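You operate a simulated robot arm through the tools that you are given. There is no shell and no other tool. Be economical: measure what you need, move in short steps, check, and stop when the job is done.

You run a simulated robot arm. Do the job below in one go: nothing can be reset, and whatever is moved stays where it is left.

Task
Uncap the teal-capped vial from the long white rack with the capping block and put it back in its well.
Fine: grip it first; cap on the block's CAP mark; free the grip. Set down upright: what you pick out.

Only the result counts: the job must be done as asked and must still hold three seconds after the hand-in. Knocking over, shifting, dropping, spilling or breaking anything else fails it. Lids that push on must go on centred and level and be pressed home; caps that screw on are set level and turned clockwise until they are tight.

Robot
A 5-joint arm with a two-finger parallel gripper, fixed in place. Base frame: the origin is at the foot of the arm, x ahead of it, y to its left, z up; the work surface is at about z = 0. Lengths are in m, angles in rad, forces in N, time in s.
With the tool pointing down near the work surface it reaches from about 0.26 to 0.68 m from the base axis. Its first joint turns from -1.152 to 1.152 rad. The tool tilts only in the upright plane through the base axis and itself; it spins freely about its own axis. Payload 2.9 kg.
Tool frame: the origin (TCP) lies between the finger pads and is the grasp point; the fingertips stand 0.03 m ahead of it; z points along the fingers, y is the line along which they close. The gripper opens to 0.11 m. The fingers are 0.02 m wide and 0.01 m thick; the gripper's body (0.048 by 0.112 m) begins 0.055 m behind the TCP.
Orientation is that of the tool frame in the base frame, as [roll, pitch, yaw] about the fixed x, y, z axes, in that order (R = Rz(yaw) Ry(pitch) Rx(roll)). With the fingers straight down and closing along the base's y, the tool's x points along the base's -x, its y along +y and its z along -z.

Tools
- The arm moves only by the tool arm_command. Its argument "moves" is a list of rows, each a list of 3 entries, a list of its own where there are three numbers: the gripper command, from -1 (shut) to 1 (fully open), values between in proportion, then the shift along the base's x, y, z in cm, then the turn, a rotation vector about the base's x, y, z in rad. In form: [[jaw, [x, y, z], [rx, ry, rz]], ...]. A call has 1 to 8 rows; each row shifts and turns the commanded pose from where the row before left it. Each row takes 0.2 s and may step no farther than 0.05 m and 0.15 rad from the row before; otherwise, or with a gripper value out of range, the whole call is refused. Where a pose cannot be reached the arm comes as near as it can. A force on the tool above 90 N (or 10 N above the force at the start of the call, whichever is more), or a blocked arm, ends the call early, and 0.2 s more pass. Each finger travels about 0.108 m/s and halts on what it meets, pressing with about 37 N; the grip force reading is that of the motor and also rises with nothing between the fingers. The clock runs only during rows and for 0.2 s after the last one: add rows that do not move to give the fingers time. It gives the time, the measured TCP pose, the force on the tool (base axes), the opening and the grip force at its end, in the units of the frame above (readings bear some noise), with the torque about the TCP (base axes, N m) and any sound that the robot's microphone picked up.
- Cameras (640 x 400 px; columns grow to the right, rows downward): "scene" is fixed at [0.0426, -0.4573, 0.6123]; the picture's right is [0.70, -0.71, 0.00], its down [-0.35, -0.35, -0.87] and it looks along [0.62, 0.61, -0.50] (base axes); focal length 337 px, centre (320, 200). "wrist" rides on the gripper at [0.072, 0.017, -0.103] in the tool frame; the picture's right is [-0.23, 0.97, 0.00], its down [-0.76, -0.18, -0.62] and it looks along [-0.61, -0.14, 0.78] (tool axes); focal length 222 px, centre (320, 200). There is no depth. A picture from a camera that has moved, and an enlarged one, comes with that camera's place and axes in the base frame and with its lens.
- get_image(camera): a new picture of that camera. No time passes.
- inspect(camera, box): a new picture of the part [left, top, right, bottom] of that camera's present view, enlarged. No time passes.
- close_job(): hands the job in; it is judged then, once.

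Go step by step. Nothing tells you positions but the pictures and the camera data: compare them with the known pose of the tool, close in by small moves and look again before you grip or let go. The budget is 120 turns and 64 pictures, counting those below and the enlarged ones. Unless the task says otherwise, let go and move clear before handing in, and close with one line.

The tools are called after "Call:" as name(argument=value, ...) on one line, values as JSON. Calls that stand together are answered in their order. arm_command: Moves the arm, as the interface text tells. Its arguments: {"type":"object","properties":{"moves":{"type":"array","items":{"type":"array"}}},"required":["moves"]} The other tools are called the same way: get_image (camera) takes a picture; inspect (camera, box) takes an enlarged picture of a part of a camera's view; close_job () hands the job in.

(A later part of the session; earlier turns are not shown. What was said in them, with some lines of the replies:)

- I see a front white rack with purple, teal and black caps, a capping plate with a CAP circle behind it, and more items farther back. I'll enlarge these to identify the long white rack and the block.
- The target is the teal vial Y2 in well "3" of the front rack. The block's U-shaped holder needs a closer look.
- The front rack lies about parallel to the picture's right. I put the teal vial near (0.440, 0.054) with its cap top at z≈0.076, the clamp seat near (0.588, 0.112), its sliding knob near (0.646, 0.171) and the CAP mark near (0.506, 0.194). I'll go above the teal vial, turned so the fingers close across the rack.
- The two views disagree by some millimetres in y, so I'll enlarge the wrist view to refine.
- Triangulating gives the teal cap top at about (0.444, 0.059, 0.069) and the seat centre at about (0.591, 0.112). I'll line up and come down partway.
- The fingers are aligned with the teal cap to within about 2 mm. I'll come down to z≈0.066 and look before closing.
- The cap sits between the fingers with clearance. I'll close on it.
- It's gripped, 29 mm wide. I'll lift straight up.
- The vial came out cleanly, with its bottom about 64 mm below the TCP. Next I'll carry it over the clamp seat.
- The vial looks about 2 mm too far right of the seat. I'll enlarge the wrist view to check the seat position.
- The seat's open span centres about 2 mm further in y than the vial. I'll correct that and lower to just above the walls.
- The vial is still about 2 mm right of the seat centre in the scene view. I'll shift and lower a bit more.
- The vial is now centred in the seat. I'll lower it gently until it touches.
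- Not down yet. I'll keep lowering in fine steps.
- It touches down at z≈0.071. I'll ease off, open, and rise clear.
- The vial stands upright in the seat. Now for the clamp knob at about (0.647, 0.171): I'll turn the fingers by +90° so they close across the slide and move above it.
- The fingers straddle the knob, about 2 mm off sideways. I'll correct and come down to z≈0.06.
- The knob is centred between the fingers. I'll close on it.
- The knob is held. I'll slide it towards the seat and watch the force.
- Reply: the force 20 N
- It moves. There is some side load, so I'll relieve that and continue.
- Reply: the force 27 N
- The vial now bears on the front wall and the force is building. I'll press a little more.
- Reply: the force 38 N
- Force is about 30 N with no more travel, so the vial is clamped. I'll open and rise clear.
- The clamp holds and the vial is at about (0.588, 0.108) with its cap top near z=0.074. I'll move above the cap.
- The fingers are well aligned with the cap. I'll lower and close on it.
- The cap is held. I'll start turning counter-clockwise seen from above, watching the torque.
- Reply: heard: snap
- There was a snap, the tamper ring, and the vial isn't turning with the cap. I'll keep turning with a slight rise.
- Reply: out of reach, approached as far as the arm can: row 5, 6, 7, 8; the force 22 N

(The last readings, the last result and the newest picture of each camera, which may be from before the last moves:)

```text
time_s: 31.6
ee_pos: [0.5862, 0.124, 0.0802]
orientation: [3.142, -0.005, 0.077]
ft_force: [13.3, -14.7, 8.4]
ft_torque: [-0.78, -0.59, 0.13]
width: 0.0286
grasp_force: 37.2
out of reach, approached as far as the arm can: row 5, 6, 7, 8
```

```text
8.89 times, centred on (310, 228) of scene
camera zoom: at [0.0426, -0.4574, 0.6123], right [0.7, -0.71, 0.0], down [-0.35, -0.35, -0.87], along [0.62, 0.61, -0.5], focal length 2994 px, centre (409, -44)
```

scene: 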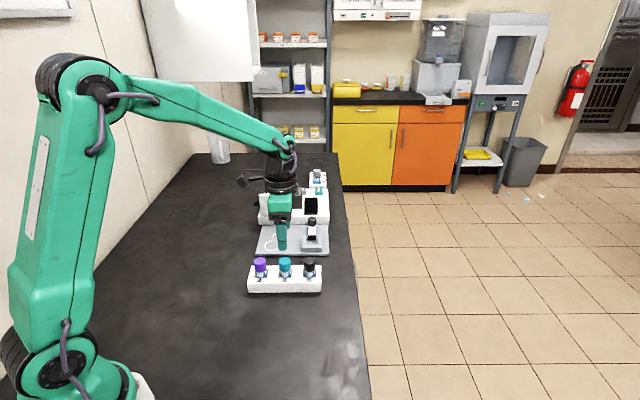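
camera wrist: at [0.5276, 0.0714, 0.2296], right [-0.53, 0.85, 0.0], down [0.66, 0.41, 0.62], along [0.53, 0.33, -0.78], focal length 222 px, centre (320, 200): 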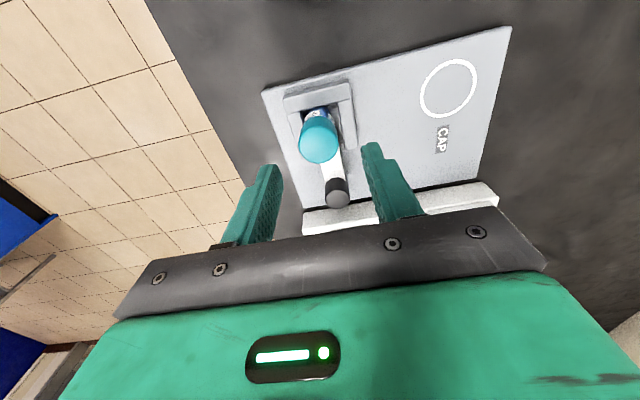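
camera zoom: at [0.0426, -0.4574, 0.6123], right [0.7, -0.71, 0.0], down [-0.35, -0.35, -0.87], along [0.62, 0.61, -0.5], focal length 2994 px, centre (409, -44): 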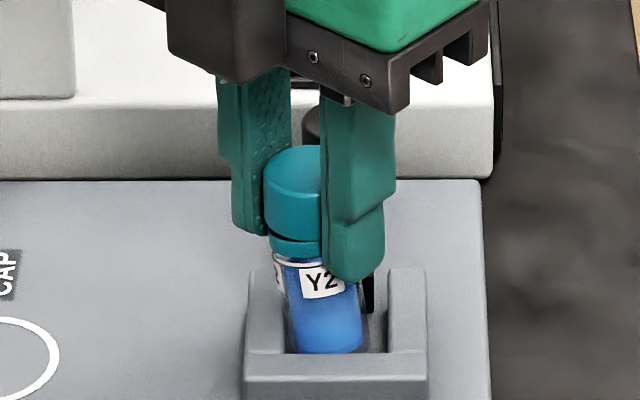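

The wrist's spin limit was hit and the arm swung sideways, tilting the vial. I'll back off at once to the last reachable pose.

Call:
arm_command(moves=[[-1, [0, 0, -0.01], [0, 0, -0.15]], [-1, [0, 0, -0.01], [0, 0, -0.15]], [-1, [0, 0, -0.01], [0, 0, -0.15]], [-1, [0, 0, -0.01], [0, 0, -0.15]], [-1, [0, 0, 0], [0, 0, 0]]])

Call:
inspect(camera="scene", box=[290, 205, 330, 250])

```text
time_s: 32.8
ee_pos: [0.5858, 0.1247, 0.0775]
orientation: [-3.141, 0.001, -0.525]
ft_force: [3.1, -19.7, 20.0]
ft_torque: [-1.01, -0.14, 0.13]
width: 0.0287
grasp_force: 37.2
```

```text
8.89 times, centred on (310, 228) of scene
camera zoom: at [0.0425, -0.4574, 0.6123], right [0.7, -0.71, 0.0], down [-0.35, -0.35, -0.87], along [0.62, 0.61, -0.49], focal length 2994 px, centre (409, -44)
```

zoom: 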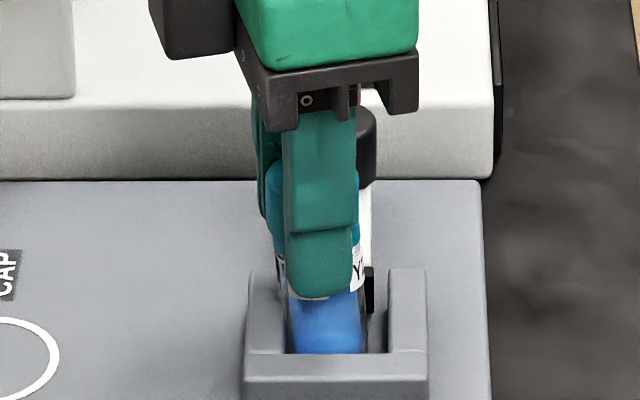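

The command base reset to the measured pose, so I'll shift the hand back sideways to bring the vial upright.

Call:
arm_command(moves=[[-1, [0.12, -0.43, 0.05], [0, 0, 0]], [-1, [0.12, -0.43, 0.05], [0, 0, 0]], [-1, [0.11, -0.43, 0], [0, 0, 0]], [-1, [0.11, -0.43, 0], [0, 0, 0]], [-1, [0, 0, 0], [0, 0, 0]]])

Call:
inspect(camera="scene", box=[290, 205, 330, 250])

Call:
inspect(camera="wrist", box=[220, 60, 480, 240])

```text
time_s: 34.0
ee_pos: [0.591, 0.1082, 0.0789]
orientation: [3.14, 0.001, -0.522]
ft_force: [-0.8, 0.9, -1.3]
ft_torque: [0.0, 0.04, 0.0]
width: 0.0278
grasp_force: 37.0
```

```text
8.89 times, centred on (310, 228) of scene
camera zoom: at [0.0426, -0.4574, 0.6123], right [0.7, -0.71, 0.0], down [-0.35, -0.35, -0.87], along [0.62, 0.61, -0.5], focal length 2994 px, centre (409, -44)
```

zoom: 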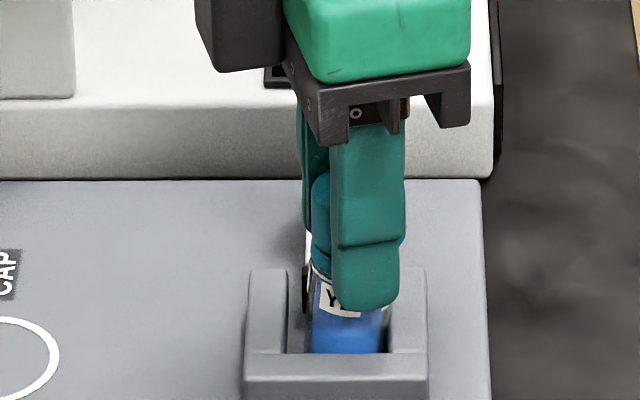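

```text
2.22 times, centred on (350, 150) of wrist
camera zoom: at [0.6463, 0.0574, 0.1828], right [-0.68, -0.73, 0.0], down [-0.57, 0.53, 0.62], along [-0.46, 0.43, -0.78], focal length 494 px, centre (253, 311)
```

zoom: 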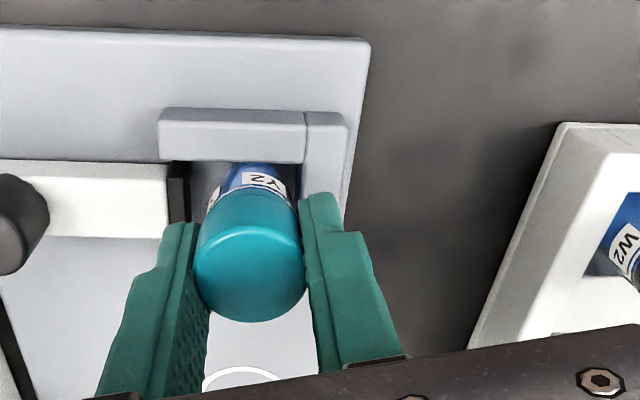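

It's recovered, with forces near zero and the vial upright, though the clamp may have shifted. I'll release, rise, and look at both.

Call:
arm_command(moves=[[-1, [0, 0, -0.05], [0, 0, 0]], [-0.4, [0, 0, 0], [0, 0, 0]], [-0.1, [0, 0, 0], [0, 0, 0]], [-0.1, [0, 0, 2], [0, 0, 0]], [-0.1, [0, 0, 3], [0, 0, 0]], [-0.1, [0, 0, 3], [0, 0, 0]], [-0.1, [0, 0, 0], [0, 0, 0]]])

Call:
inspect(camera="scene", box=[290, 205, 340, 255])

Call:
inspect(camera="wrist", box=[200, 60, 440, 240])

```text
time_s: 35.6
ee_pos: [0.5915, 0.108, 0.1585]
orientation: [-3.141, -0.001, -0.522]
ft_force: [0.6, -0.8, 0.4]
ft_torque: [0.01, 0.02, -0.03]
width: 0.0496
grasp_force: 0.1
```

```text
8.00 times, centred on (315, 230) of scene
camera zoom: at [0.0426, -0.4573, 0.6123], right [0.7, -0.71, 0.0], down [-0.35, -0.35, -0.87], along [0.62, 0.61, -0.5], focal length 2694 px, centre (360, -40)
```

zoom: 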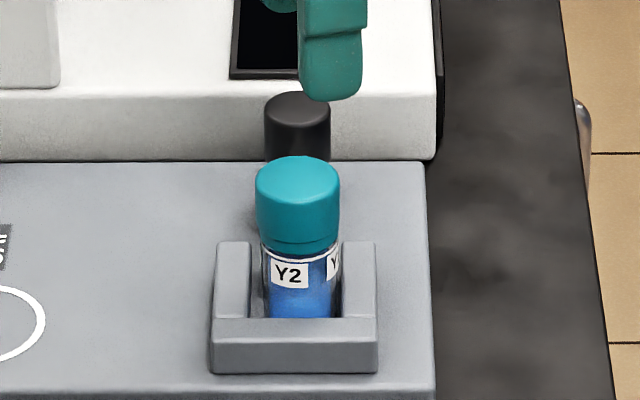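

```text
2.22 times, centred on (320, 150) of wrist
camera zoom: at [0.6471, 0.0572, 0.2631], right [-0.68, -0.73, 0.0], down [-0.57, 0.53, 0.62], along [-0.46, 0.43, -0.78], focal length 494 px, centre (320, 311)
```

zoom: 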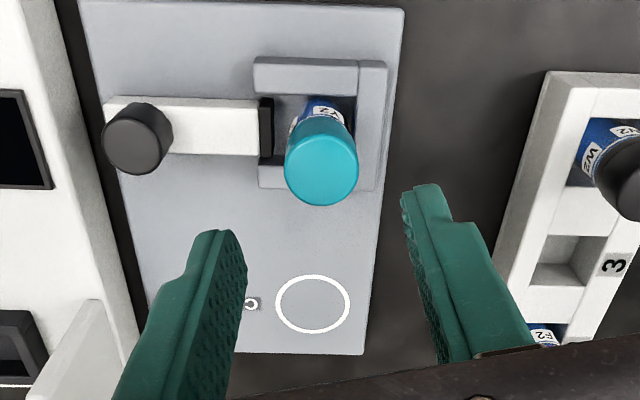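

The sideways pull pushed the slide back open, and the vial stands loose but upright in the seat. The wrist spin limit is about ±3 rad, so I'll unwind to the other end of its range, re-clamp from there, and then have about 5 rad of turn available.

Call:
arm_command(moves=[[0.1, [0, 0, 0.5], [0, 0, -0.15]], [0.1, [0, 0, 0], [0, 0, -0.15]], [0.1, [0, 0, 0], [0, 0, -0.15]], [0.1, [0, 0, 0], [0, 0, -0.15]], [0.1, [0, 0, 0], [0, 0, -0.15]], [0.1, [0, 0, 0], [0, 0, -0.15]], [0.1, [0, 0, 0], [0, 0, -0.15]], [0.1, [0, 0, 0], [0, 0, -0.15]]])

Call:
arm_command(moves=[[0.1, [0, 0, 0], [0, 0, -0.15]], [0.1, [0, 0, 0], [0, 0, -0.15]], [0.1, [0, 0, 0], [0, 0, -0.15]], [0.1, [0, 0, 0], [0, 0, -0.15]], [0.1, [0, 0, 0], [0, 0, -0.15]], [0.1, [0, 0, 0], [0, 0, -0.15]], [0.1, [0, 0, 0], [0, 0, -0.15]], [0.1, [0, 0, 0], [0, 0, -0.15]]])

Call:
arm_command(moves=[[0.1, [0, 0, 0], [0, 0, -0.15]], [0.1, [0, 0, 0], [0, 0, -0.15]], [0.1, [0, 0, 0], [0, 0, -0.15]], [0.1, [0, 0, 0], [0, 0, -0.15]], [0.1, [0, 0, 0], [0, 0, -0.15]], [0.1, [0, 0, 0], [0, 0, -0.15]], [0.1, [0, 0, 0], [0, 0, -0.15]], [0.1, [0, 0, 0], [0, 0, -0.15]]])

Call:
arm_command(moves=[[0.1, [0.7, 0.8, 0], [0, 0, -0.15]], [0.1, [0.7, 0.8, 0], [0, 0, -0.15]], [0.1, [0.7, 0.8, 0], [0, 0, -0.15]], [0.1, [0.7, 0.8, 0], [0, 0, -0.15]], [0.1, [0.7, 0.8, 0], [0, 0, -0.15]], [0.1, [0.7, 0.8, 0], [0, 0, -0.15]], [0.1, [0.7, 0.8, 0], [0, 0, -0.15]], [0.1, [0.7, 0.8, 0], [0, 0, -0.15]]])

```text
time_s: 37.4
ee_pos: [0.5917, 0.1062, 0.1638]
orientation: [3.141, 0.0, -1.725]
ft_force: [-0.3, -0.2, 0.5]
ft_torque: [0.01, 0.0, -0.02]
width: 0.0607
grasp_force: 0.0
```

```text
time_s: 39.2
ee_pos: [0.5899, 0.1072, 0.1634]
orientation: [3.14, 0.0, -2.924]
ft_force: [-0.1, -0.4, -0.3]
ft_torque: [0.0, 0.01, 0.02]
width: 0.0605
grasp_force: 0.1
```

```text
time_s: 41.0
ee_pos: [0.5909, 0.1076, 0.1641]
orientation: [-3.141, -0.001, 2.159]
ft_force: [-0.4, -0.2, -0.5]
ft_torque: [0.01, -0.01, 0.0]
width: 0.0603
grasp_force: 0.0
```

```text
time_s: 42.8
ee_pos: [0.6438, 0.1721, 0.1634]
orientation: [-3.141, 0.0, 0.963]
ft_force: [0.4, 0.6, 0.8]
ft_torque: [-0.03, 0.0, -0.01]
width: 0.0606
grasp_force: 0.1
```

Call:
arm_command(moves=[[0.1, [0.2, 0, -2], [0, 0, -0.089]], [0.1, [0.2, 0, -2], [0, 0, -0.089]], [0.1, [0, 0, 0], [0, 0, 0]]])

Call:
inspect(camera="scene", box=[280, 190, 350, 260])

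Call:
get_image(camera="wrist")

```text
time_s: 43.6
ee_pos: [0.6511, 0.1704, 0.1212]
orientation: [-3.141, -0.002, 0.784]
ft_force: [-0.1, -0.1, 0.5]
ft_torque: [0.02, 0.02, 0.03]
width: 0.0605
grasp_force: 0.0
```

```text
5.71 times, centred on (315, 225) of scene
camera zoom: at [0.0426, -0.4573, 0.6123], right [0.7, -0.71, 0.0], down [-0.35, -0.35, -0.87], along [0.62, 0.61, -0.5], focal length 1924 px, centre (349, 57)
```

zoom: 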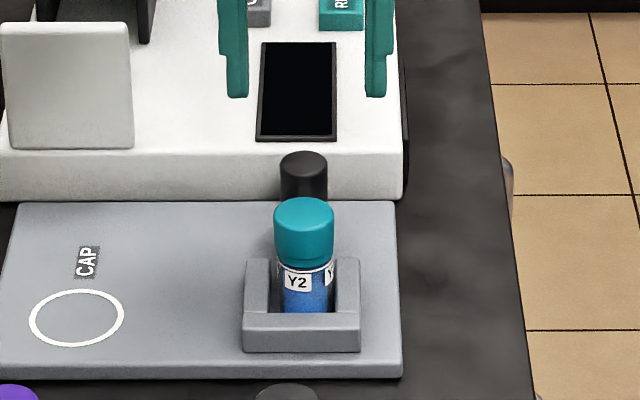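

```text
15 pictures are left
camera wrist: at [0.7146, 0.2105, 0.2267], right [0.53, -0.85, 0.0], down [-0.66, -0.41, 0.62], along [-0.53, -0.33, -0.78], focal length 222 px, centre (320, 200)
```

wrist: 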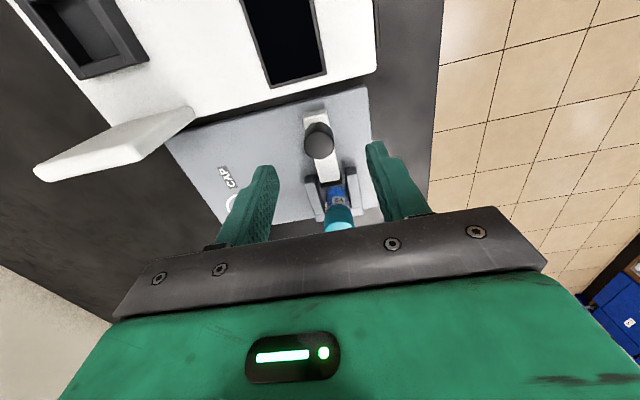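

The knob sits at about (0.646, 0.169). I'll adjust, come down, and close.

Call:
arm_command(moves=[[0.1, [-0.45, -0.1, -2], [0, 0, 0]], [0.1, [0, 0, -2], [0, 0, 0]], [0.1, [0, 0, -2], [0, 0, 0]], [-0.3, [0, 0, 0], [0, 0, 0]], [-0.6, [0, 0, 0], [0, 0, 0]], [-1, [0, 0, 0], [0, 0, 0]], [-1, [0, 0, 0], [0, 0, 0]]])

```text
time_s: 45.2
ee_pos: [0.6459, 0.1696, 0.0627]
orientation: [-3.14, -0.001, 0.785]
ft_force: [3.9, -3.8, -5.2]
ft_torque: [-0.4, -0.49, 0.03]
width: 0.0247
grasp_force: 44.9
```

The knob is held. Sliding towards the vial.

Call:
arm_command(moves=[[-1, [-0.11, -0.17, -0.05], [0, 0, 0]], [-1, [-0.14, -0.14, 0], [0, 0, 0]], [-1, [-0.14, -0.14, 0], [0, 0, 0]], [-1, [-0.14, -0.14, 0], [0, 0, 0]], [-1, [0, 0, 0], [0, 0, 0]]])

```text
time_s: 46.4
ee_pos: [0.64, 0.1629, 0.0631]
orientation: [-3.14, 0.003, 0.788]
ft_force: [-11.3, 3.1, -2.7]
ft_torque: [-0.42, 0.09, 0.0]
width: 0.0247
grasp_force: 44.7
```

Call:
arm_command(moves=[[-1, [-0.14, -0.1, 0], [0, 0, 0]], [-1, [-0.09, -0.07, 0], [0, 0, 0]], [-1, [0, 0, 0], [0, 0, 0]]])

```text
time_s: 47.2
ee_pos: [0.6384, 0.163, 0.0631]
orientation: [-3.142, 0.001, 0.787]
ft_force: [-18.8, 10.2, -1.6]
ft_torque: [-0.1, 0.1, -0.01]
width: 0.0247
grasp_force: 44.9
```

Call:
arm_command(moves=[[-1, [-0.14, -0.04, 0], [0, 0, 0]], [-1, [-0.12, -0.08, 0], [0, 0, 0]], [-1, [0, 0, 0], [0, 0, 0]]])

Call:
inspect(camera="scene", box=[290, 205, 340, 255])

```text
time_s: 48.0
ee_pos: [0.6383, 0.1615, 0.0628]
orientation: [3.141, 0.0, 0.787]
ft_force: [-10.1, 14.5, -5.8]
ft_torque: [0.71, 0.53, -0.04]
width: 0.0247
grasp_force: 45.0
```

```text
8.00 times, centred on (315, 230) of scene
camera zoom: at [0.0427, -0.4573, 0.6123], right [0.7, -0.71, 0.0], down [-0.35, -0.35, -0.87], along [0.62, 0.61, -0.5], focal length 2694 px, centre (360, -40)
```

zoom: 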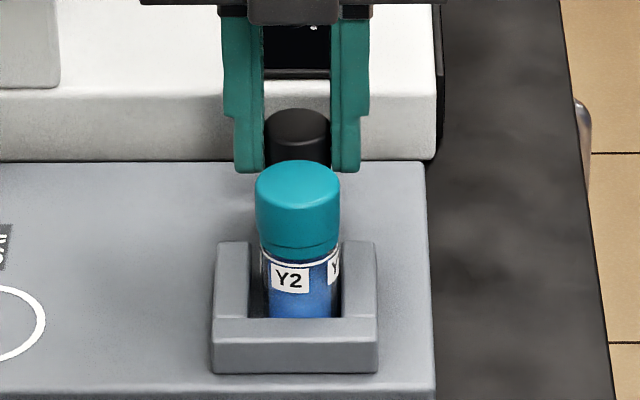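

The knob is back where it was when clamped. Pressing home.

Call:
arm_command(moves=[[-1, [-0.07, -0.07, 0], [0, 0, 0]], [-1, [-0.07, -0.07, 0], [0, 0, 0]], [-1, [-0.07, -0.07, 0], [0, 0, 0]], [-1, [0, 0, 0], [0, 0, 0]]])

```text
time_s: 49.0
ee_pos: [0.6358, 0.1601, 0.064]
orientation: [3.136, -0.009, 0.787]
ft_force: [32.0, 30.1, -23.6]
ft_torque: [1.12, -0.24, 0.08]
width: 0.0252
grasp_force: 45.3
```

Pressed with about 44 N. I'll release and move above the cap.

Call:
arm_command(moves=[[-0.3, [0, 0, 0], [0, 0, 0]], [0, [0, 0, 0], [0, 0, 0]], [0, [0, 0, 3], [0, 0, 0]], [0, [0, 0, 3], [0, 0, 0]], [0, [-1.5, -1.7, 2], [0, 0, 0]], [0, [-1.5, -1.7, 0], [0, 0, 0]], [0, [-1.5, -1.7, 0], [0, 0, 0]], [0, [0, 0, 0], [0, 0, 0]]])

Call:
inspect(camera="scene", box=[280, 195, 340, 255])

```text
time_s: 50.8
ee_pos: [0.5884, 0.1057, 0.1417]
orientation: [3.141, 0.001, 0.784]
ft_force: [0.9, 0.5, 0.2]
ft_torque: [-0.02, -0.01, 0.05]
width: 0.055
grasp_force: 0.1
```

```text
6.67 times, centred on (310, 225) of scene
camera zoom: at [0.0426, -0.4574, 0.6123], right [0.7, -0.71, 0.0], down [-0.35, -0.35, -0.87], along [0.62, 0.61, -0.5], focal length 2245 px, centre (387, 33)
```

zoom: 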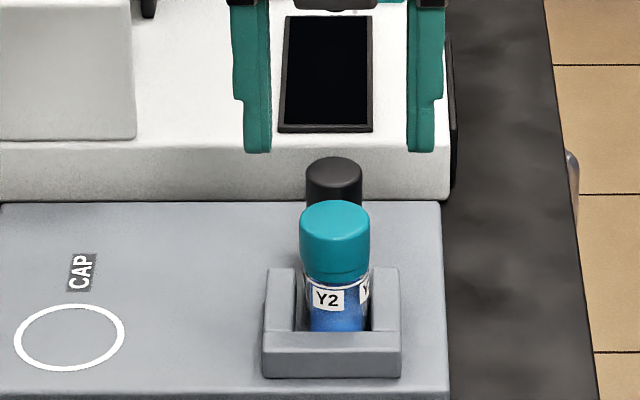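

The clamp holds and the vial is upright. I'll line up, come down, and grip the cap again.

Call:
arm_command(moves=[[0, [-0.05, 0.25, -2], [0, 0, 0]], [0, [0, 0, -2.5], [0, 0, 0]], [0, [0, 0, -1.9], [0, 0, 0]], [-0.3, [0, 0, 0], [0, 0, 0]], [-0.45, [0, 0, 0], [0, 0, 0]], [-0.6, [0, 0, 0], [0, 0, 0]], [-1, [0, 0, 0], [0, 0, 0]], [-1, [0, 0, 0], [0, 0, 0]]])

Call:
arm_command(moves=[[-1, [0, 0, 0], [0, 0, 0.1]], [-1, [0, 0, 0], [0, 0, 0.15]], [-1, [0, 0, 0], [0, 0, 0.15]], [-1, [0, 0, 0.01], [0, 0, 0.15]], [-1, [0, 0, 0.01], [0, 0, 0.15]], [-1, [0, 0, 0], [0, 0, 0]]])

```text
time_s: 52.6
ee_pos: [0.5899, 0.1096, 0.0775]
orientation: [-3.14, -0.001, 0.785]
ft_force: [-0.9, 0.2, 0.6]
ft_torque: [-0.01, 0.0, 0.01]
width: 0.0281
grasp_force: 37.6
```

```text
time_s: 54.0
ee_pos: [0.5888, 0.1103, 0.08]
orientation: [-3.141, 0.0, 1.487]
ft_force: [-1.7, 0.2, 0.7]
ft_torque: [0.07, 0.09, 0.02]
width: 0.0283
grasp_force: 36.6
```

Call:
arm_command(moves=[[-1, [0, 0, 0.02], [0, 0, 0.15]], [-1, [0, 0, 0.02], [0, 0, 0.15]], [-1, [0, 0, 0.02], [0, 0, 0.15]], [-1, [0, 0, 0.02], [0, 0, 0.15]], [-1, [0, 0, 0.02], [0, 0, 0.15]], [-1, [0, 0, 0.02], [0, 0, 0.15]], [-1, [0, 0, 0.02], [0, 0, 0.15]], [-1, [0, 0, 0.02], [0, 0, 0.15]]])

Call:
inspect(camera="scene", box=[290, 205, 330, 250])

```text
time_s: 55.8
ee_pos: [0.5871, 0.1109, 0.0801]
orientation: [3.14, 0.0, 2.686]
ft_force: [-1.2, -1.4, 0.7]
ft_torque: [-0.08, 0.03, -0.08]
width: 0.0284
grasp_force: 38.0
```

```text
8.89 times, centred on (310, 228) of scene
camera zoom: at [0.0426, -0.4573, 0.6123], right [0.7, -0.71, 0.0], down [-0.35, -0.35, -0.87], along [0.62, 0.61, -0.5], focal length 2994 px, centre (409, -44)
```

zoom: 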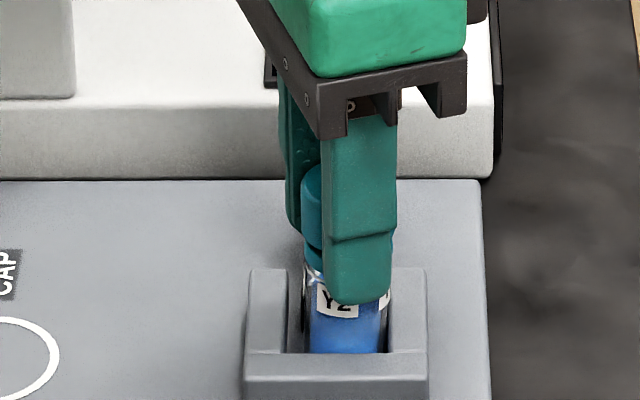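

The vial isn't turning and the side loads are small, so I'll keep unscrewing.

Call:
arm_command(moves=[[-1, [0, 0, 0.02], [0, 0, 0.15]], [-1, [0, 0, 0.02], [0, 0, 0.15]], [-1, [0, 0, 0.02], [0, 0, 0.15]], [-1, [0, 0, 0.02], [0, 0, 0.15]], [-1, [0, 0, 0.02], [0, 0, 0.15]], [-1, [0, 0, 0.02], [0, 0, 0.15]], [-1, [0, 0, 0.02], [0, 0, 0.15]], [-1, [0, 0, 0.02], [0, 0, 0.15]]])

Call:
arm_command(moves=[[-1, [0, 0, 0.02], [0, 0, 0.15]], [-1, [0, 0, 0.02], [0, 0, 0.15]], [-1, [0, 0, 0.02], [0, 0, 0.15]], [-1, [0, 0, 0.02], [0, 0, 0.15]], [-1, [0, 0, 0.02], [0, 0, 0.15]], [-1, [0, 0, 0.02], [0, 0, 0.15]], [-1, [0, 0, 0.02], [0, 0, 0.15]], [-1, [0, 0, 0.02], [0, 0, 0.15]]])

```text
time_s: 57.6
ee_pos: [0.5885, 0.1112, 0.0817]
orientation: [-3.141, 0.0, -2.397]
ft_force: [-1.1, -1.3, 1.0]
ft_torque: [-0.03, 0.03, 0.03]
width: 0.0283
grasp_force: 37.1
```

```text
time_s: 59.4
ee_pos: [0.5876, 0.1096, 0.0835]
orientation: [3.139, 0.0, -1.197]
ft_force: [-2.0, -1.2, 0.2]
ft_torque: [-0.02, 0.01, 0.01]
width: 0.0281
grasp_force: 37.4
```

I've unscrewed roughly one turn in total. I'll test with a small lift.

Call:
arm_command(moves=[[-1, [0, 0, 0.1], [0, 0, 0.1]], [-1, [0, 0, 0.1], [0, 0, 0.1]], [-1, [0, 0, 0.1], [0, 0, 0.1]], [-1, [0, 0, 0], [0, 0, 0]]])

Call:
inspect(camera="scene", box=[290, 205, 330, 250])

```text
time_s: 60.4
ee_pos: [0.5876, 0.1101, 0.0877]
orientation: [-3.141, 0.0, -0.899]
ft_force: [-0.9, 0.6, -0.6]
ft_torque: [-0.04, -0.01, 0.02]
width: 0.028
grasp_force: 36.5
```

```text
8.89 times, centred on (310, 228) of scene
camera zoom: at [0.0426, -0.4573, 0.6123], right [0.7, -0.71, 0.0], down [-0.35, -0.35, -0.87], along [0.62, 0.61, -0.5], focal length 2994 px, centre (409, -44)
```

zoom: 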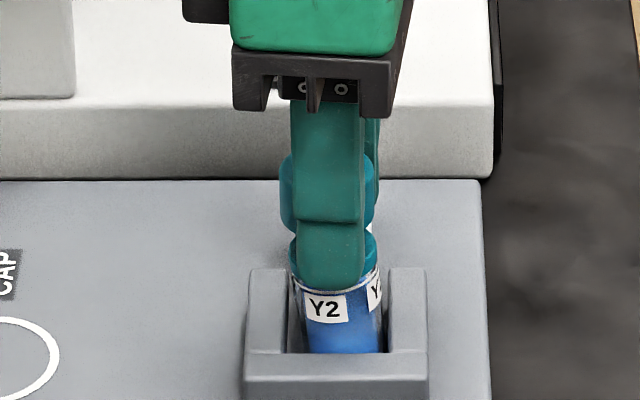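

The cap has separated, leaving its tamper ring on the neck. I'll lift it clear.

Call:
arm_command(moves=[[-1, [0, 0, 0.4], [0, 0, 0]], [-1, [0, 0, 0.6], [0, 0, 0]], [-1, [0, 0, 2], [0, 0, 0]], [-1, [0, 0, 2], [0, 0, 0]], [-1, [0, 0, 0], [0, 0, 0]]])

Call:
inspect(camera="scene", box=[260, 195, 340, 255])

```text
time_s: 61.6
ee_pos: [0.5857, 0.1097, 0.1367]
orientation: [-3.141, -0.001, -0.9]
ft_force: [0.5, 0.5, 0.2]
ft_torque: [-0.02, -0.01, -0.01]
width: 0.0282
grasp_force: 36.8
```

```text
6.67 times, centred on (300, 225) of scene
camera zoom: at [0.0426, -0.4573, 0.6123], right [0.7, -0.71, 0.0], down [-0.35, -0.35, -0.87], along [0.62, 0.61, -0.5], focal length 2245 px, centre (453, 33)
```

zoom: 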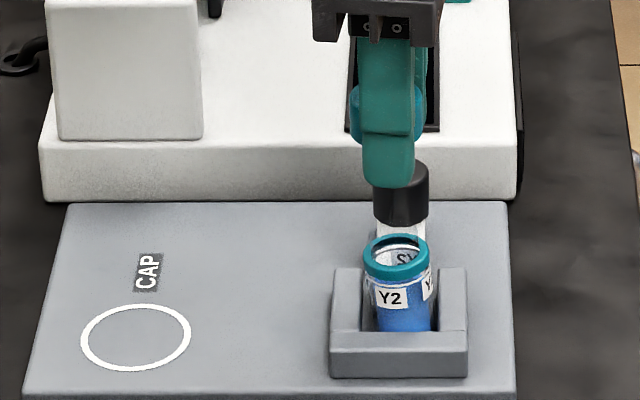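

The vial is open. The fingertips reach about 6 mm below the cap's rim, so setting it down now would mean a drop. I'll rest the cap loosely back on the neck and re-grip it higher up first.

Call:
arm_command(moves=[[-1, [0, 0, -2], [0, 0, 0]], [-1, [0, 0, -2], [0, 0, 0]], [-1, [0, 0, -0.6], [0, 0, 0]], [-1, [0, 0, -0.2], [0, 0, 0]], [-1, [0, 0, -0.1], [0, 0, 0]], [-1, [0, 0, -0.1], [0, 0, 0]], [-1, [0, 0, 0], [0, 0, 0]]])

```text
time_s: 63.2
ee_pos: [0.5889, 0.111, 0.0876]
orientation: [3.141, 0.0, -0.9]
ft_force: [-1.2, -0.7, 4.2]
ft_torque: [-0.11, 0.02, 0.02]
width: 0.0281
grasp_force: 36.6
```

The cap rests on the neck. Opening slightly, rising 8 mm, and re-gripping.

Call:
arm_command(moves=[[-0.4, [0, 0, 0], [0, 0, 0]], [-0.3, [0, 0, 0], [0, 0, 0]], [-0.3, [0, 0, 0.4], [0, 0, 0]], [-0.3, [0, 0, 0.4], [0, 0, 0]], [-0.3, [0, 0, 0], [0, 0, 0]]])

Call:
inspect(camera="scene", box=[290, 205, 330, 245])

```text
time_s: 64.4
ee_pos: [0.5883, 0.1105, 0.0967]
orientation: [3.141, 0.0, -0.901]
ft_force: [-0.2, -0.7, 0.0]
ft_torque: [-0.01, -0.01, 0.04]
width: 0.0388
grasp_force: 0.2
```

```text
10.00 times, centred on (310, 225) of scene
camera zoom: at [0.0426, -0.4573, 0.6123], right [0.7, -0.71, 0.0], down [-0.35, -0.35, -0.87], along [0.62, 0.61, -0.5], focal length 3368 px, centre (420, -50)
```

zoom: 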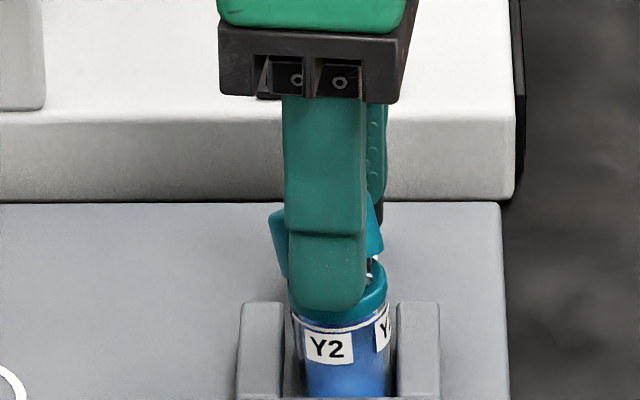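

The cap is resting tilted sideways on the neck, leaning left. I'll rise, turn the fingers 90° so that they close in the plane of the tilt, and square it up with the pads.

Call:
arm_command(moves=[[-0.3, [0, 0, 2], [0, 0, 0]], [0, [0, 0, 3], [0, 0, -0.143]], [0, [0, 0, 0], [0, 0, -0.143]], [0, [0, 0, 0], [0, 0, -0.143]], [0, [0, 0, 0], [0, 0, -0.143]], [0, [0, 0, 0], [0, 0, -0.143]], [0, [0, 0, 0], [0, 0, -0.143]], [0, [0, 0, 0], [0, 0, -0.143]]])

Call:
arm_command(moves=[[0, [0, 0, 0], [0, 0, -0.143]], [0, [0, 0, 0], [0, 0, -0.143]], [0, [0, 0, 0], [0, 0, -0.143]], [0, [0, 0, 0], [0, 0, -0.03]], [0, [0, 0, 0], [0, 0, 0]]])

Call:
inspect(camera="scene", box=[285, 195, 335, 245])

```text
time_s: 66.2
ee_pos: [0.588, 0.1116, 0.146]
orientation: [3.141, 0.0, -1.904]
ft_force: [-0.1, 0.8, -0.1]
ft_torque: [0.02, 0.01, 0.0]
width: 0.055
grasp_force: 0.1
```

```text
time_s: 67.4
ee_pos: [0.5864, 0.1105, 0.1457]
orientation: [3.14, -0.001, -2.359]
ft_force: [0.3, 0.3, -0.2]
ft_torque: [0.0, 0.01, -0.01]
width: 0.0551
grasp_force: 0.0
```

```text
8.00 times, centred on (310, 220) of scene
camera zoom: at [0.0426, -0.4573, 0.6123], right [0.7, -0.71, 0.0], down [-0.35, -0.35, -0.87], along [0.62, 0.61, -0.5], focal length 2694 px, centre (400, 40)
```

zoom: 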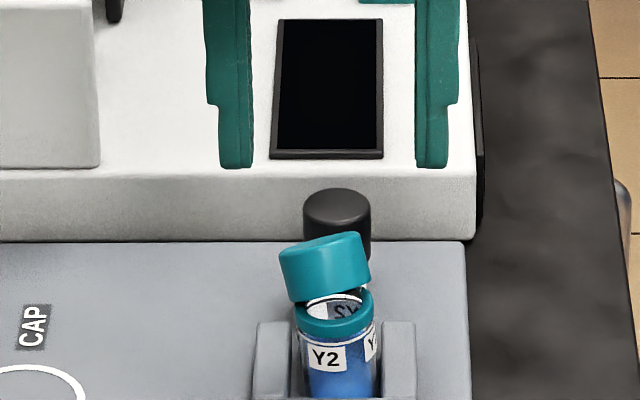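

The cap leans left but sits on the neck between the finger tracks. I'll come down to z≈0.091 and close slowly to square it up.

Call:
arm_command(moves=[[0, [0, 0, -2.5], [0, 0, 0]], [0, [0, 0, -2], [0, 0, 0]], [0, [0, 0, -0.95], [0, 0, 0]], [-0.2, [0, 0, 0], [0, 0, 0]], [-0.3, [0, 0, 0], [0, 0, 0]], [-0.4, [0, 0, 0], [0, 0, 0]], [-1, [0, 0, 0], [0, 0, 0]], [-1, [0, 0, 0], [0, 0, 0]]])

Call:
inspect(camera="scene", box=[285, 200, 335, 250])

```text
time_s: 69.2
ee_pos: [0.5898, 0.1124, 0.0915]
orientation: [3.142, 0.0, -2.36]
ft_force: [0.2, -0.7, 0.3]
ft_torque: [0.01, -0.04, 0.0]
width: 0.0276
grasp_force: 37.1
```

```text
8.00 times, centred on (310, 225) of scene
camera zoom: at [0.0426, -0.4573, 0.6123], right [0.7, -0.71, 0.0], down [-0.35, -0.35, -0.87], along [0.62, 0.61, -0.5], focal length 2694 px, centre (400, 0)
```

zoom: 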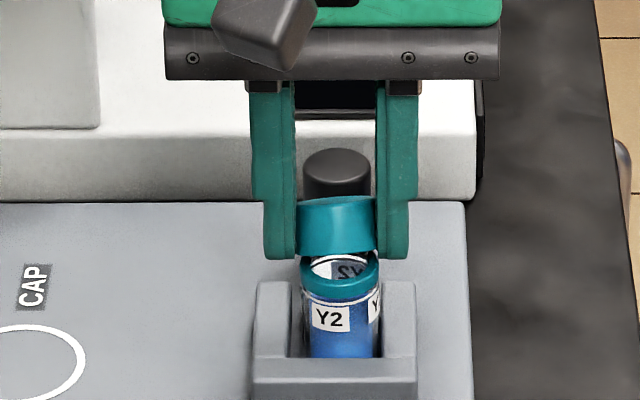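

The cap is held between the pads, still leaning back slightly, and it will settle flat when set down. I'll lift and carry it over the CAP mark at about (0.506, 0.195).

Call:
arm_command(moves=[[-1, [0, 0, 1], [0, 0, 0]], [-1, [0, 0, 2], [0, 0, 0]], [-1, [0, 0, 2], [0, 0, 0]], [-1, [-2.8, 2.77, 0], [0, 0, 0]], [-1, [-2.8, 2.77, 0], [0, 0, 0]], [-1, [-2.8, 2.77, 0], [0, 0, 0]], [-1, [0, 0, -3.5], [0, 0, 0]], [-1, [0, 0, 0], [0, 0, 0]]])

Call:
inspect(camera="scene", box=[245, 185, 345, 265])

```text
time_s: 71.0
ee_pos: [0.5028, 0.1928, 0.106]
orientation: [3.141, 0.003, -2.359]
ft_force: [-0.4, 0.2, 0.2]
ft_torque: [0.02, 0.01, -0.01]
width: 0.0277
grasp_force: 37.3
```

```text
5.00 times, centred on (295, 225) of scene
camera zoom: at [0.0426, -0.4573, 0.6123], right [0.7, -0.71, 0.0], down [-0.35, -0.35, -0.87], along [0.62, 0.61, -0.5], focal length 1684 px, centre (445, 75)
```

zoom: 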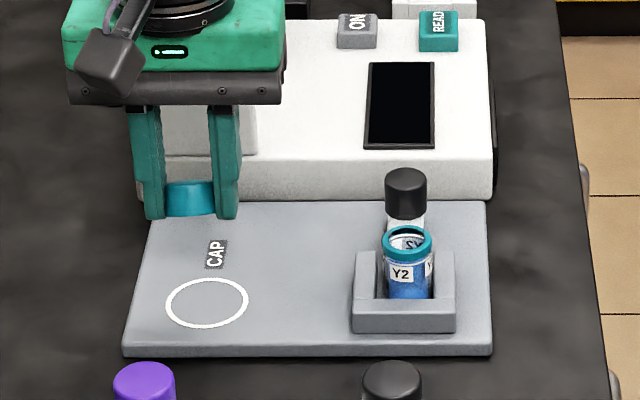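

The fingers need about 4 mm more in x to centre on the mark. Then I'll lower towards the plate.

Call:
arm_command(moves=[[-1, [0.4, 0, -2], [0, 0, 0]], [-1, [0, 0, -2], [0, 0, 0]], [-1, [0, 0, -1.8], [0, 0, 0]], [-1, [0, 0, -0.2], [0, 0, 0]], [-1, [0, 0, -0.1], [0, 0, 0]], [-1, [0, 0, 0], [0, 0, 0]]])

```text
time_s: 72.4
ee_pos: [0.5084, 0.1936, 0.0443]
orientation: [-3.142, 0.003, -2.36]
ft_force: [-3.2, -4.4, 17.3]
ft_torque: [0.02, 0.08, 0.06]
width: 0.0275
grasp_force: 36.2
```

The cap's lower edge is on the plate. Pressing a little further should level it in the pads.

Call:
arm_command(moves=[[-1, [0, 0, -0.1], [0, 0, 0]], [-1, [0, 0, -0.1], [0, 0, 0]], [-1, [0, 0, 0], [0, 0, 0]]])

Call:
inspect(camera="scene", box=[250, 210, 310, 265])

```text
time_s: 73.2
ee_pos: [0.5112, 0.1939, 0.0442]
orientation: [-3.14, 0.005, -2.36]
ft_force: [-1.8, -5.3, 28.5]
ft_torque: [0.02, -0.03, -0.03]
width: 0.0272
grasp_force: 37.0
```

```text
7.27 times, centred on (280, 238) of scene
camera zoom: at [0.0424, -0.4574, 0.6122], right [0.7, -0.71, 0.0], down [-0.35, -0.35, -0.87], along [0.62, 0.61, -0.49], focal length 2449 px, centre (611, -73)
```

zoom: 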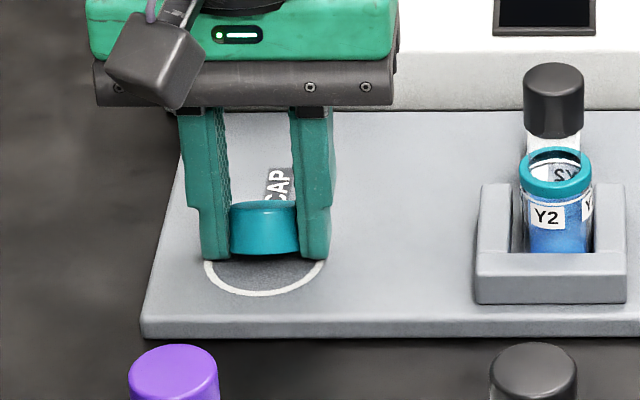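

The cap is about 11 mm too far back from the mark's centre. I'll raise it a little, bring it forward, and lower it again.

Call:
arm_command(moves=[[-1, [0, 0, 0.7], [0, 0, 0]], [-1, [-0.4, -0.4, 0], [0, 0, 0]], [-1, [-0.45, -0.4, 0], [0, 0, 0]], [-1, [0, 0, 0], [0, 0, 0]], [-1, [0, 0, -0.4], [0, 0, 0]], [-1, [0, 0, -0.2], [0, 0, 0]], [-1, [0, 0, 0], [0, 0, 0]]])

```text
time_s: 74.8
ee_pos: [0.5013, 0.1859, 0.0432]
orientation: [3.141, 0.002, -2.359]
ft_force: [-8.3, -5.1, 16.2]
ft_torque: [-0.06, 0.15, 0.01]
width: 0.0271
grasp_force: 36.6
```

Call:
arm_command(moves=[[-0.45, [0, 0, 0], [0, 0, 0]], [-0.4, [0, 0, 0], [0, 0, 0]], [-0.2, [0, 0, 0], [0, 0, 0]], [-0.1, [0, 0, 0], [0, 0, 0]], [-0.1, [0, 0, 2], [0, 0, 0]], [-0.1, [0, 0, 3], [0, 0, 0]], [-0.1, [0, 0, 4], [0, 0, 0]], [-0.1, [0, 0, 0], [0, 0, 0]]])

Call:
inspect(camera="scene", box=[250, 205, 340, 265])

```text
time_s: 76.6
ee_pos: [0.5012, 0.1859, 0.1325]
orientation: [3.141, -0.001, -2.36]
ft_force: [0.4, 0.0, -0.6]
ft_torque: [-0.01, -0.01, -0.02]
width: 0.0493
grasp_force: 0.0
```

```text
6.67 times, centred on (295, 235) of scene
camera zoom: at [0.0426, -0.4574, 0.6123], right [0.7, -0.71, 0.0], down [-0.35, -0.35, -0.87], along [0.62, 0.61, -0.5], focal length 2245 px, centre (487, -33)
```

zoom: 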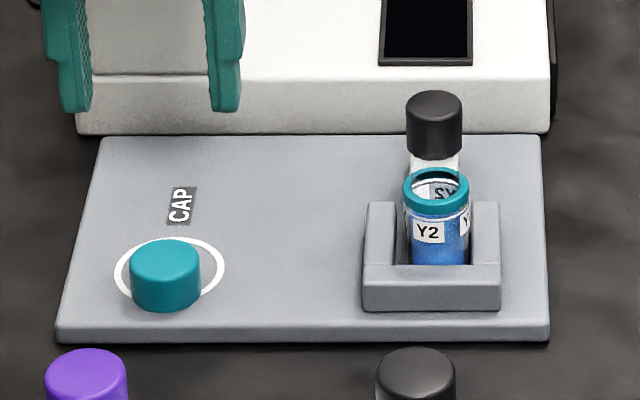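

The cap stands flat and upright, but about 11 mm short of the mark's centre. I'll re-grip it where it stands and slide it on along the plate.

Call:
arm_command(moves=[[-0.1, [-0.6, -0.6, -3], [0, 0, 0]], [-0.1, [0, 0, -3], [0, 0, 0]], [-0.1, [0, 0, -2], [0, 0, 0]], [-0.1, [0, 0, -0.7], [0, 0, 0]], [-0.3, [0, 0, 0], [0, 0, 0]], [-0.45, [0, 0, 0], [0, 0, 0]], [-1, [0, 0, 0], [0, 0, 0]], [-1, [0, 0, 0], [0, 0, 0]]])

```text
time_s: 78.4
ee_pos: [0.4954, 0.1807, 0.0459]
orientation: [-3.141, -0.001, -2.36]
ft_force: [0.0, -0.7, -0.2]
ft_torque: [0.01, -0.01, -0.02]
width: 0.0268
grasp_force: 36.8
```

Call:
arm_command(moves=[[-1, [0.26, 0.26, 0], [0, 0, 0]], [-1, [0.26, 0.26, 0], [0, 0, 0]], [-1, [0.26, 0.26, 0], [0, 0, 0]], [-1, [0, 0, 0], [0, 0, 0]]])

Call:
arm_command(moves=[[-0.45, [0, 0, 0], [0, 0, 0]], [-0.3, [0, 0, 0], [0, 0, 0]], [-0.1, [0, 0, 0], [0, 0, 0]], [-0.1, [0, 0, 2], [0, 0, 0]], [-0.1, [0, 0, 3], [0, 0, 0]], [-0.1, [0, 0, 4], [0, 0, 0]], [0.1, [0, 0, 0], [0, 0, 0]]])

```text
time_s: 79.4
ee_pos: [0.5017, 0.1869, 0.0493]
orientation: [-3.141, 0.0, -2.36]
ft_force: [0.1, -0.1, 0.8]
ft_torque: [-0.02, -0.01, 0.02]
width: 0.0272
grasp_force: 37.0
```

```text
time_s: 81.0
ee_pos: [0.5015, 0.1868, 0.1386]
orientation: [-3.14, -0.001, -2.359]
ft_force: [-0.7, -0.5, -0.4]
ft_torque: [0.02, 0.01, 0.01]
width: 0.0605
grasp_force: 0.1
```

The cap is now within a couple of millimetres of the mark's centre. Next I'll free the clamp: over to the knob at about (0.637, 0.161), down, and close.

Call:
arm_command(moves=[[0.1, [3.4, -0.66, 0], [0, 0, 0]], [0.1, [3.4, -0.66, 0], [0, 0, 0]], [0.1, [3.4, -0.66, 0], [0, 0, 0]], [0.1, [3.35, -0.65, 0], [0, 0, 0]], [0.1, [0, 0, -2], [0, 0, 0]], [0.1, [0, 0, 0], [0, 0, 0]]])

```text
time_s: 82.4
ee_pos: [0.6353, 0.1603, 0.1177]
orientation: [3.141, 0.0, -2.36]
ft_force: [0.2, -0.2, -0.1]
ft_torque: [-0.01, 0.01, 0.01]
width: 0.0607
grasp_force: 0.1
```

Call:
arm_command(moves=[[0.1, [0.1, 0, -2], [0, 0, 0]], [0.1, [0, 0, -2], [0, 0, 0]], [0.1, [0, 0, -1.6], [0, 0, 0]], [-0.3, [0, 0, 0], [0, 0, 0]], [-0.6, [0, 0, 0], [0, 0, 0]], [-1, [0, 0, 0], [0, 0, 0]], [-1, [0, 0, 0], [0, 0, 0]]])

```text
time_s: 84.0
ee_pos: [0.6366, 0.1613, 0.0617]
orientation: [-3.138, 0.005, -2.361]
ft_force: [23.5, -12.0, -7.8]
ft_torque: [0.12, -0.21, 0.03]
width: 0.0246
grasp_force: 45.1
```

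Knob held. I'll relieve the side load and slide the clamp back open.

Call:
arm_command(moves=[[-1, [0.1, -0.1, 0], [0, 0, 0]], [-1, [0.14, 0.14, 0], [0, 0, 0]], [-1, [0.14, 0.14, 0], [0, 0, 0]], [-1, [0.14, 0.14, 0], [0, 0, 0]], [-1, [0.14, 0.14, 0], [0, 0, 0]], [-1, [0.14, 0.14, 0], [0, 0, 0]], [-1, [0, 0, 0], [0, 0, 0]]])

```text
time_s: 85.6
ee_pos: [0.645, 0.1681, 0.0621]
orientation: [3.141, 0.0, -2.359]
ft_force: [-8.7, 1.4, 23.5]
ft_torque: [0.32, 0.65, -0.02]
width: 0.0248
grasp_force: 45.1
```

Call:
arm_command(moves=[[-1, [0.1, 0.12, 0], [0, 0, 0]], [-1, [0, 0, 0], [0, 0, 0]], [-0.3, [0, 0, 0], [0, 0, 0]], [0, [0, 0, 0], [0, 0, 0]], [0, [0, 0, 3], [0, 0, 0]], [0, [0, 0, 3], [0, 0, 0]], [0, [0, 0, 2], [0, 0, 0]], [0, [0, 0, 0], [0, 0, 0]]])

Call:
inspect(camera="scene", box=[250, 205, 340, 265])

```text
time_s: 87.4
ee_pos: [0.6471, 0.1675, 0.1413]
orientation: [3.14, 0.002, -2.36]
ft_force: [-0.6, 0.0, -0.4]
ft_torque: [0.0, 0.02, 0.0]
width: 0.0548
grasp_force: 0.0
```

```text
6.67 times, centred on (295, 235) of scene
camera zoom: at [0.0426, -0.4573, 0.6123], right [0.7, -0.71, 0.0], down [-0.35, -0.35, -0.87], along [0.62, 0.61, -0.5], focal length 2245 px, centre (487, -33)
```

zoom: 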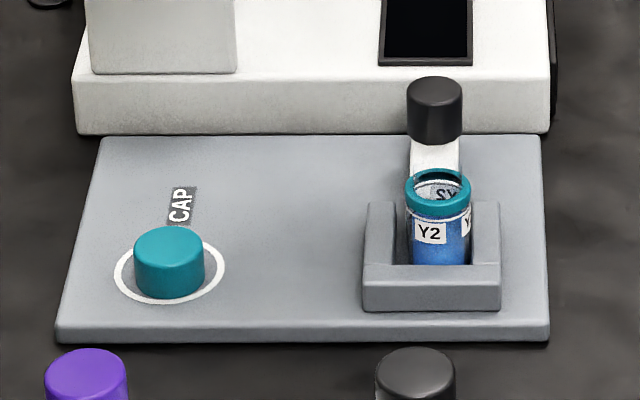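

The cap sits inside the CAP circle, the slide is open, and the vial stands free. I'll turn the fingers back to the original pick orientation and go above the vial.

Call:
arm_command(moves=[[0, [-0.74, -0.74, 0], [0, 0, -0.143]], [0, [-0.74, -0.74, 0], [0, 0, -0.143]], [0, [-0.74, -0.74, 0], [0, 0, -0.143]], [0, [-0.74, -0.74, 0], [0, 0, -0.143]], [0, [-0.74, -0.74, 0], [0, 0, -0.143]], [0, [-0.74, -0.74, 0], [0, 0, -0.143]], [0, [-0.74, -0.74, 0], [0, 0, -0.143]], [0, [-0.71, -0.7, 0], [0, 0, -0.143]]])

Call:
arm_command(moves=[[0, [0, 0, 0], [0, 0, -0.143]], [0, [0, 0, 0], [0, 0, -0.143]], [0, [0, 0, 0], [0, 0, -0.14]], [0, [0, 0, -2], [0, 0, 0]], [0, [0, 0, 0], [0, 0, 0]]])

Call:
get_image(camera="wrist")

```text
time_s: 89.2
ee_pos: [0.5898, 0.1083, 0.1411]
orientation: [3.141, 0.0, 2.775]
ft_force: [0.4, 0.4, 0.1]
ft_torque: [-0.01, 0.02, -0.03]
width: 0.0551
grasp_force: 0.0
```

```text
time_s: 90.4
ee_pos: [0.5885, 0.1098, 0.1203]
orientation: [3.141, -0.001, 2.351]
ft_force: [-0.2, -0.4, -0.3]
ft_torque: [-0.01, 0.04, -0.01]
width: 0.0551
grasp_force: 0.0
```

```text
2 pictures are left
camera wrist: at [0.5499, 0.1736, 0.2252], right [0.85, 0.53, 0.0], down [0.41, -0.67, 0.62], along [0.33, -0.53, -0.78], focal length 222 px, centre (320, 200)
```

wrist: 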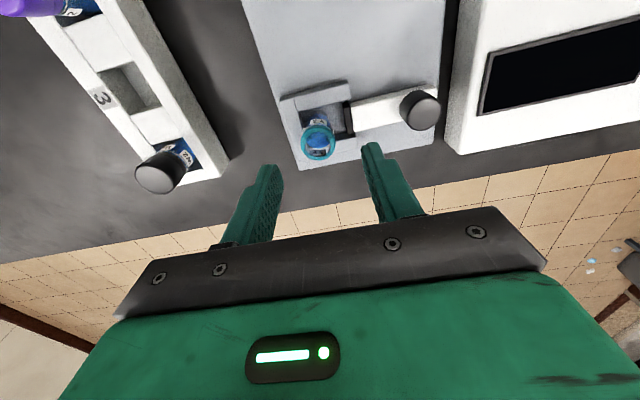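

The vial mouth is directly under the TCP. I'll come down to z≈0.068 and grip it.

Call:
arm_command(moves=[[0, [0, 0, -2], [0, 0, 0]], [0, [0, 0, -2], [0, 0, 0]], [-0.1, [0, 0, -1.3], [0, 0, 0]], [-0.3, [0, 0, 0], [0, 0, 0]], [-0.45, [0, 0, 0], [0, 0, 0]], [-0.6, [0, 0, 0], [0, 0, 0]], [-1, [0, 0, 0], [0, 0, 0]], [-1, [0, 0, 0], [0, 0, 0]]])

```text
time_s: 92.2
ee_pos: [0.5879, 0.1102, 0.0681]
orientation: [-3.141, 0.0, 2.355]
ft_force: [0.3, 0.6, 0.3]
ft_torque: [-0.01, 0.01, 0.02]
width: 0.0241
grasp_force: 37.6
```

To keep the fingertips clear of the rack top later, I'll re-grip 3 mm higher and then lift.

Call:
arm_command(moves=[[-0.4, [0, 0, 0], [0, 0, 0]], [-0.4, [0, 0, 0.35], [0, 0, 0]], [-0.6, [0, 0, 0], [0, 0, 0]], [-1, [0, 0, 0], [0, 0, 0]], [-1, [0, 0, 0], [0, 0, 0]], [-1, [0, 0, 0.5], [0, 0, 0]], [-1, [0, 0, 1], [0, 0, 0]], [-1, [0, 0, 0], [0, 0, 0]]])

```text
time_s: 94.0
ee_pos: [0.5883, 0.1108, 0.0868]
orientation: [3.141, 0.0, 2.355]
ft_force: [-0.4, 0.3, -0.3]
ft_torque: [0.0, -0.01, 0.03]
width: 0.0244
grasp_force: 36.8
```

Call:
arm_command(moves=[[-1, [0, 0, 2], [0, 0, 0]], [-1, [0, 0, 2], [0, 0, 0]], [-1, [0, 0, 2], [0, 0, 0]], [-1, [0, 0, 1], [0, 0, 0]], [-1, [0, 0, 0], [0, 0, 0]]])

Call:
arm_command(moves=[[-1, [-1.2, -0.43, 0], [0, 0, 0]], [-1, [-2, -0.72, 0], [0, 0, 0]], [-1, [-2, -0.72, 0], [0, 0, 0]], [-1, [-2, -0.72, 0], [0, 0, 0]], [-1, [-2, -0.72, 0], [0, 0, 0]], [-1, [-2, -0.72, 0], [0, 0, 0]], [-1, [-2, -0.72, 0], [0, 0, 0]], [-1, [-1.17, -0.41, 0], [0, 0, 0]]])

Call:
arm_command(moves=[[-1, [0, 0, -2], [0, 0, 0]], [-1, [0, 0, -2], [0, 0, 0]], [-1, [0, 0, -1], [0, 0, 0]], [-1, [0, 0, 0], [0, 0, 0]]])

Call:
inspect(camera="scene", box=[240, 215, 340, 300])

```text
time_s: 95.2
ee_pos: [0.5888, 0.1106, 0.1568]
orientation: [-3.14, 0.001, 2.354]
ft_force: [-0.2, -0.2, 0.3]
ft_torque: [0.03, 0.06, 0.02]
width: 0.0246
grasp_force: 37.1
```

```text
time_s: 97.0
ee_pos: [0.4467, 0.0565, 0.1567]
orientation: [3.14, 0.0, 2.354]
ft_force: [0.3, 0.7, 0.2]
ft_torque: [0.02, -0.02, 0.0]
width: 0.0245
grasp_force: 37.2
```

```text
time_s: 98.0
ee_pos: [0.4443, 0.0583, 0.1055]
orientation: [3.14, 0.001, 2.355]
ft_force: [0.0, -0.2, -0.3]
ft_torque: [0.04, -0.02, 0.01]
width: 0.0243
grasp_force: 36.8
```

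```text
4.71 times, centred on (290, 258) of scene
camera zoom: at [0.0426, -0.4573, 0.6123], right [0.7, -0.71, 0.0], down [-0.35, -0.35, -0.87], along [0.62, 0.61, -0.5], focal length 1585 px, centre (461, -71)
```

zoom: 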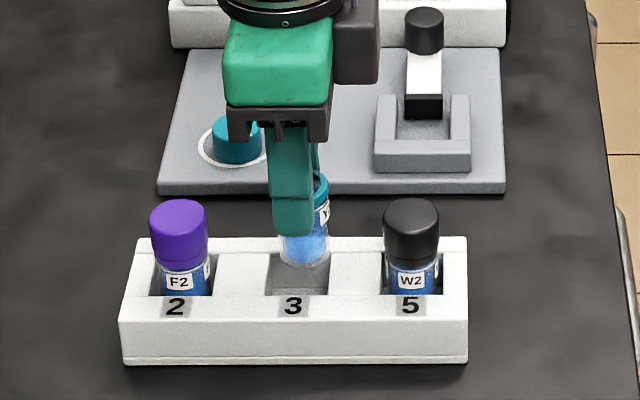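

Vial and well line up front to back, but the vial is about 3 mm too far right. I'll correct and lower gradually.

Call:
arm_command(moves=[[-1, [-0.2, 0.22, 0], [0, 0, 0]], [-1, [0, 0, 0], [0, 0, 0]], [-1, [0, 0, -1], [0, 0, 0]], [-1, [0, 0, -1], [0, 0, 0]], [-1, [0, 0, -0.5], [0, 0, 0]], [-1, [0, 0, 0], [0, 0, 0]]])

```text
time_s: 99.4
ee_pos: [0.442, 0.0609, 0.0808]
orientation: [3.141, 0.0, 2.354]
ft_force: [1.1, -0.2, -0.6]
ft_torque: [0.01, 0.0, -0.02]
width: 0.0246
grasp_force: 37.0
```

It has entered the well with no contact. Continuing down.

Call:
arm_command(moves=[[-1, [0, 0, -0.5], [0, 0, 0]], [-1, [0, 0, -0.3], [0, 0, 0]], [-1, [0, 0, -0.2], [0, 0, 0]], [-1, [0, 0, 0], [0, 0, 0]]])

```text
time_s: 100.4
ee_pos: [0.4417, 0.0615, 0.0714]
orientation: [-3.142, -0.001, 2.355]
ft_force: [-0.4, 0.8, -0.8]
ft_torque: [0.0, 0.02, -0.01]
width: 0.0246
grasp_force: 37.5
```

Call:
arm_command(moves=[[-1, [0, 0, -0.15], [0, 0, 0]], [-1, [0, 0, -0.1], [0, 0, 0]], [-1, [0, 0, -0.1], [0, 0, 0]], [-1, [0, 0, 0], [0, 0, 0]]])

```text
time_s: 101.4
ee_pos: [0.4412, 0.0608, 0.0675]
orientation: [-3.141, 0.001, 2.355]
ft_force: [-0.2, 0.2, -0.4]
ft_torque: [-0.01, 0.0, -0.02]
width: 0.0246
grasp_force: 37.1
```

Call:
arm_command(moves=[[-1, [0, 0, -0.1], [0, 0, 0]], [-1, [0, 0, -0.1], [0, 0, 0]], [-1, [0, 0, 0], [0, 0, 0]]])

```text
time_s: 102.2
ee_pos: [0.4439, 0.061, 0.0666]
orientation: [3.14, 0.002, 2.354]
ft_force: [-5.1, 2.2, 20.5]
ft_torque: [0.07, 0.28, -0.03]
width: 0.0245
grasp_force: 37.3
```

It touches bottom at z≈0.067, as expected. I'll ease off, open, and rise straight up.

Call:
arm_command(moves=[[-1, [0, 0, 0.12], [0, 0, 0]], [-0.5, [0, 0, 0], [0, 0, 0]], [-0.3, [0, 0, 0], [0, 0, 0]], [-0.1, [0, 0, 0], [0, 0, 0]], [-0.1, [0, 0, 2], [0, 0, 0]], [-0.1, [0, 0, 4], [0, 0, 0]], [-0.1, [0, 0, 4], [0, 0, 0]], [-0.1, [0, 0, 4], [0, 0, 0]]])

Call:
inspect(camera="scene", box=[240, 215, 340, 300])

```text
time_s: 104.0
ee_pos: [0.4433, 0.0592, 0.2075]
orientation: [3.141, 0.001, 2.354]
ft_force: [-0.3, -0.4, -0.6]
ft_torque: [0.02, 0.03, -0.03]
width: 0.0496
grasp_force: 0.1
```

```text
4.71 times, centred on (290, 258) of scene
camera zoom: at [0.0426, -0.4573, 0.6123], right [0.7, -0.71, 0.0], down [-0.35, -0.35, -0.87], along [0.62, 0.61, -0.5], focal length 1585 px, centre (461, -71)
```

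zoom: 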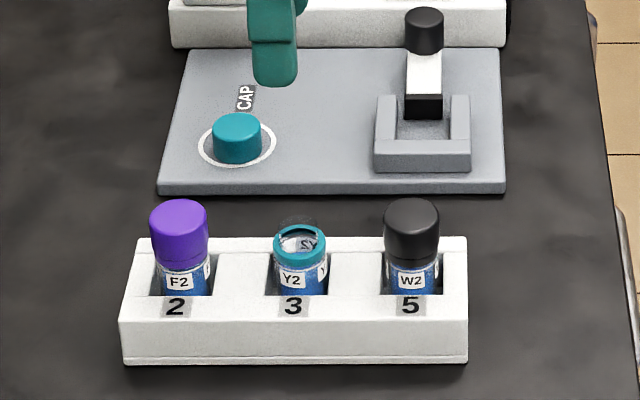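

The vial stands uncapped and upright in well 3, the cap is on the CAP mark, the clamp is open and the arm is clear. Handing in.

Call:
close_job()

```text
The job is handed in.
```

I uncapped teal-capped vial Y2 and put it back upright in well 3. Its cap is on the block's CAP mark, the clamp is open, and the arm is clear. On the way, the wrist hit its turn limit and the still-capped vial tilted in the clamp. I set it upright and clamped it again before finishing, and the last picture shows nothing else moved. The cap's broken seal ring stayed on the vial's neck.
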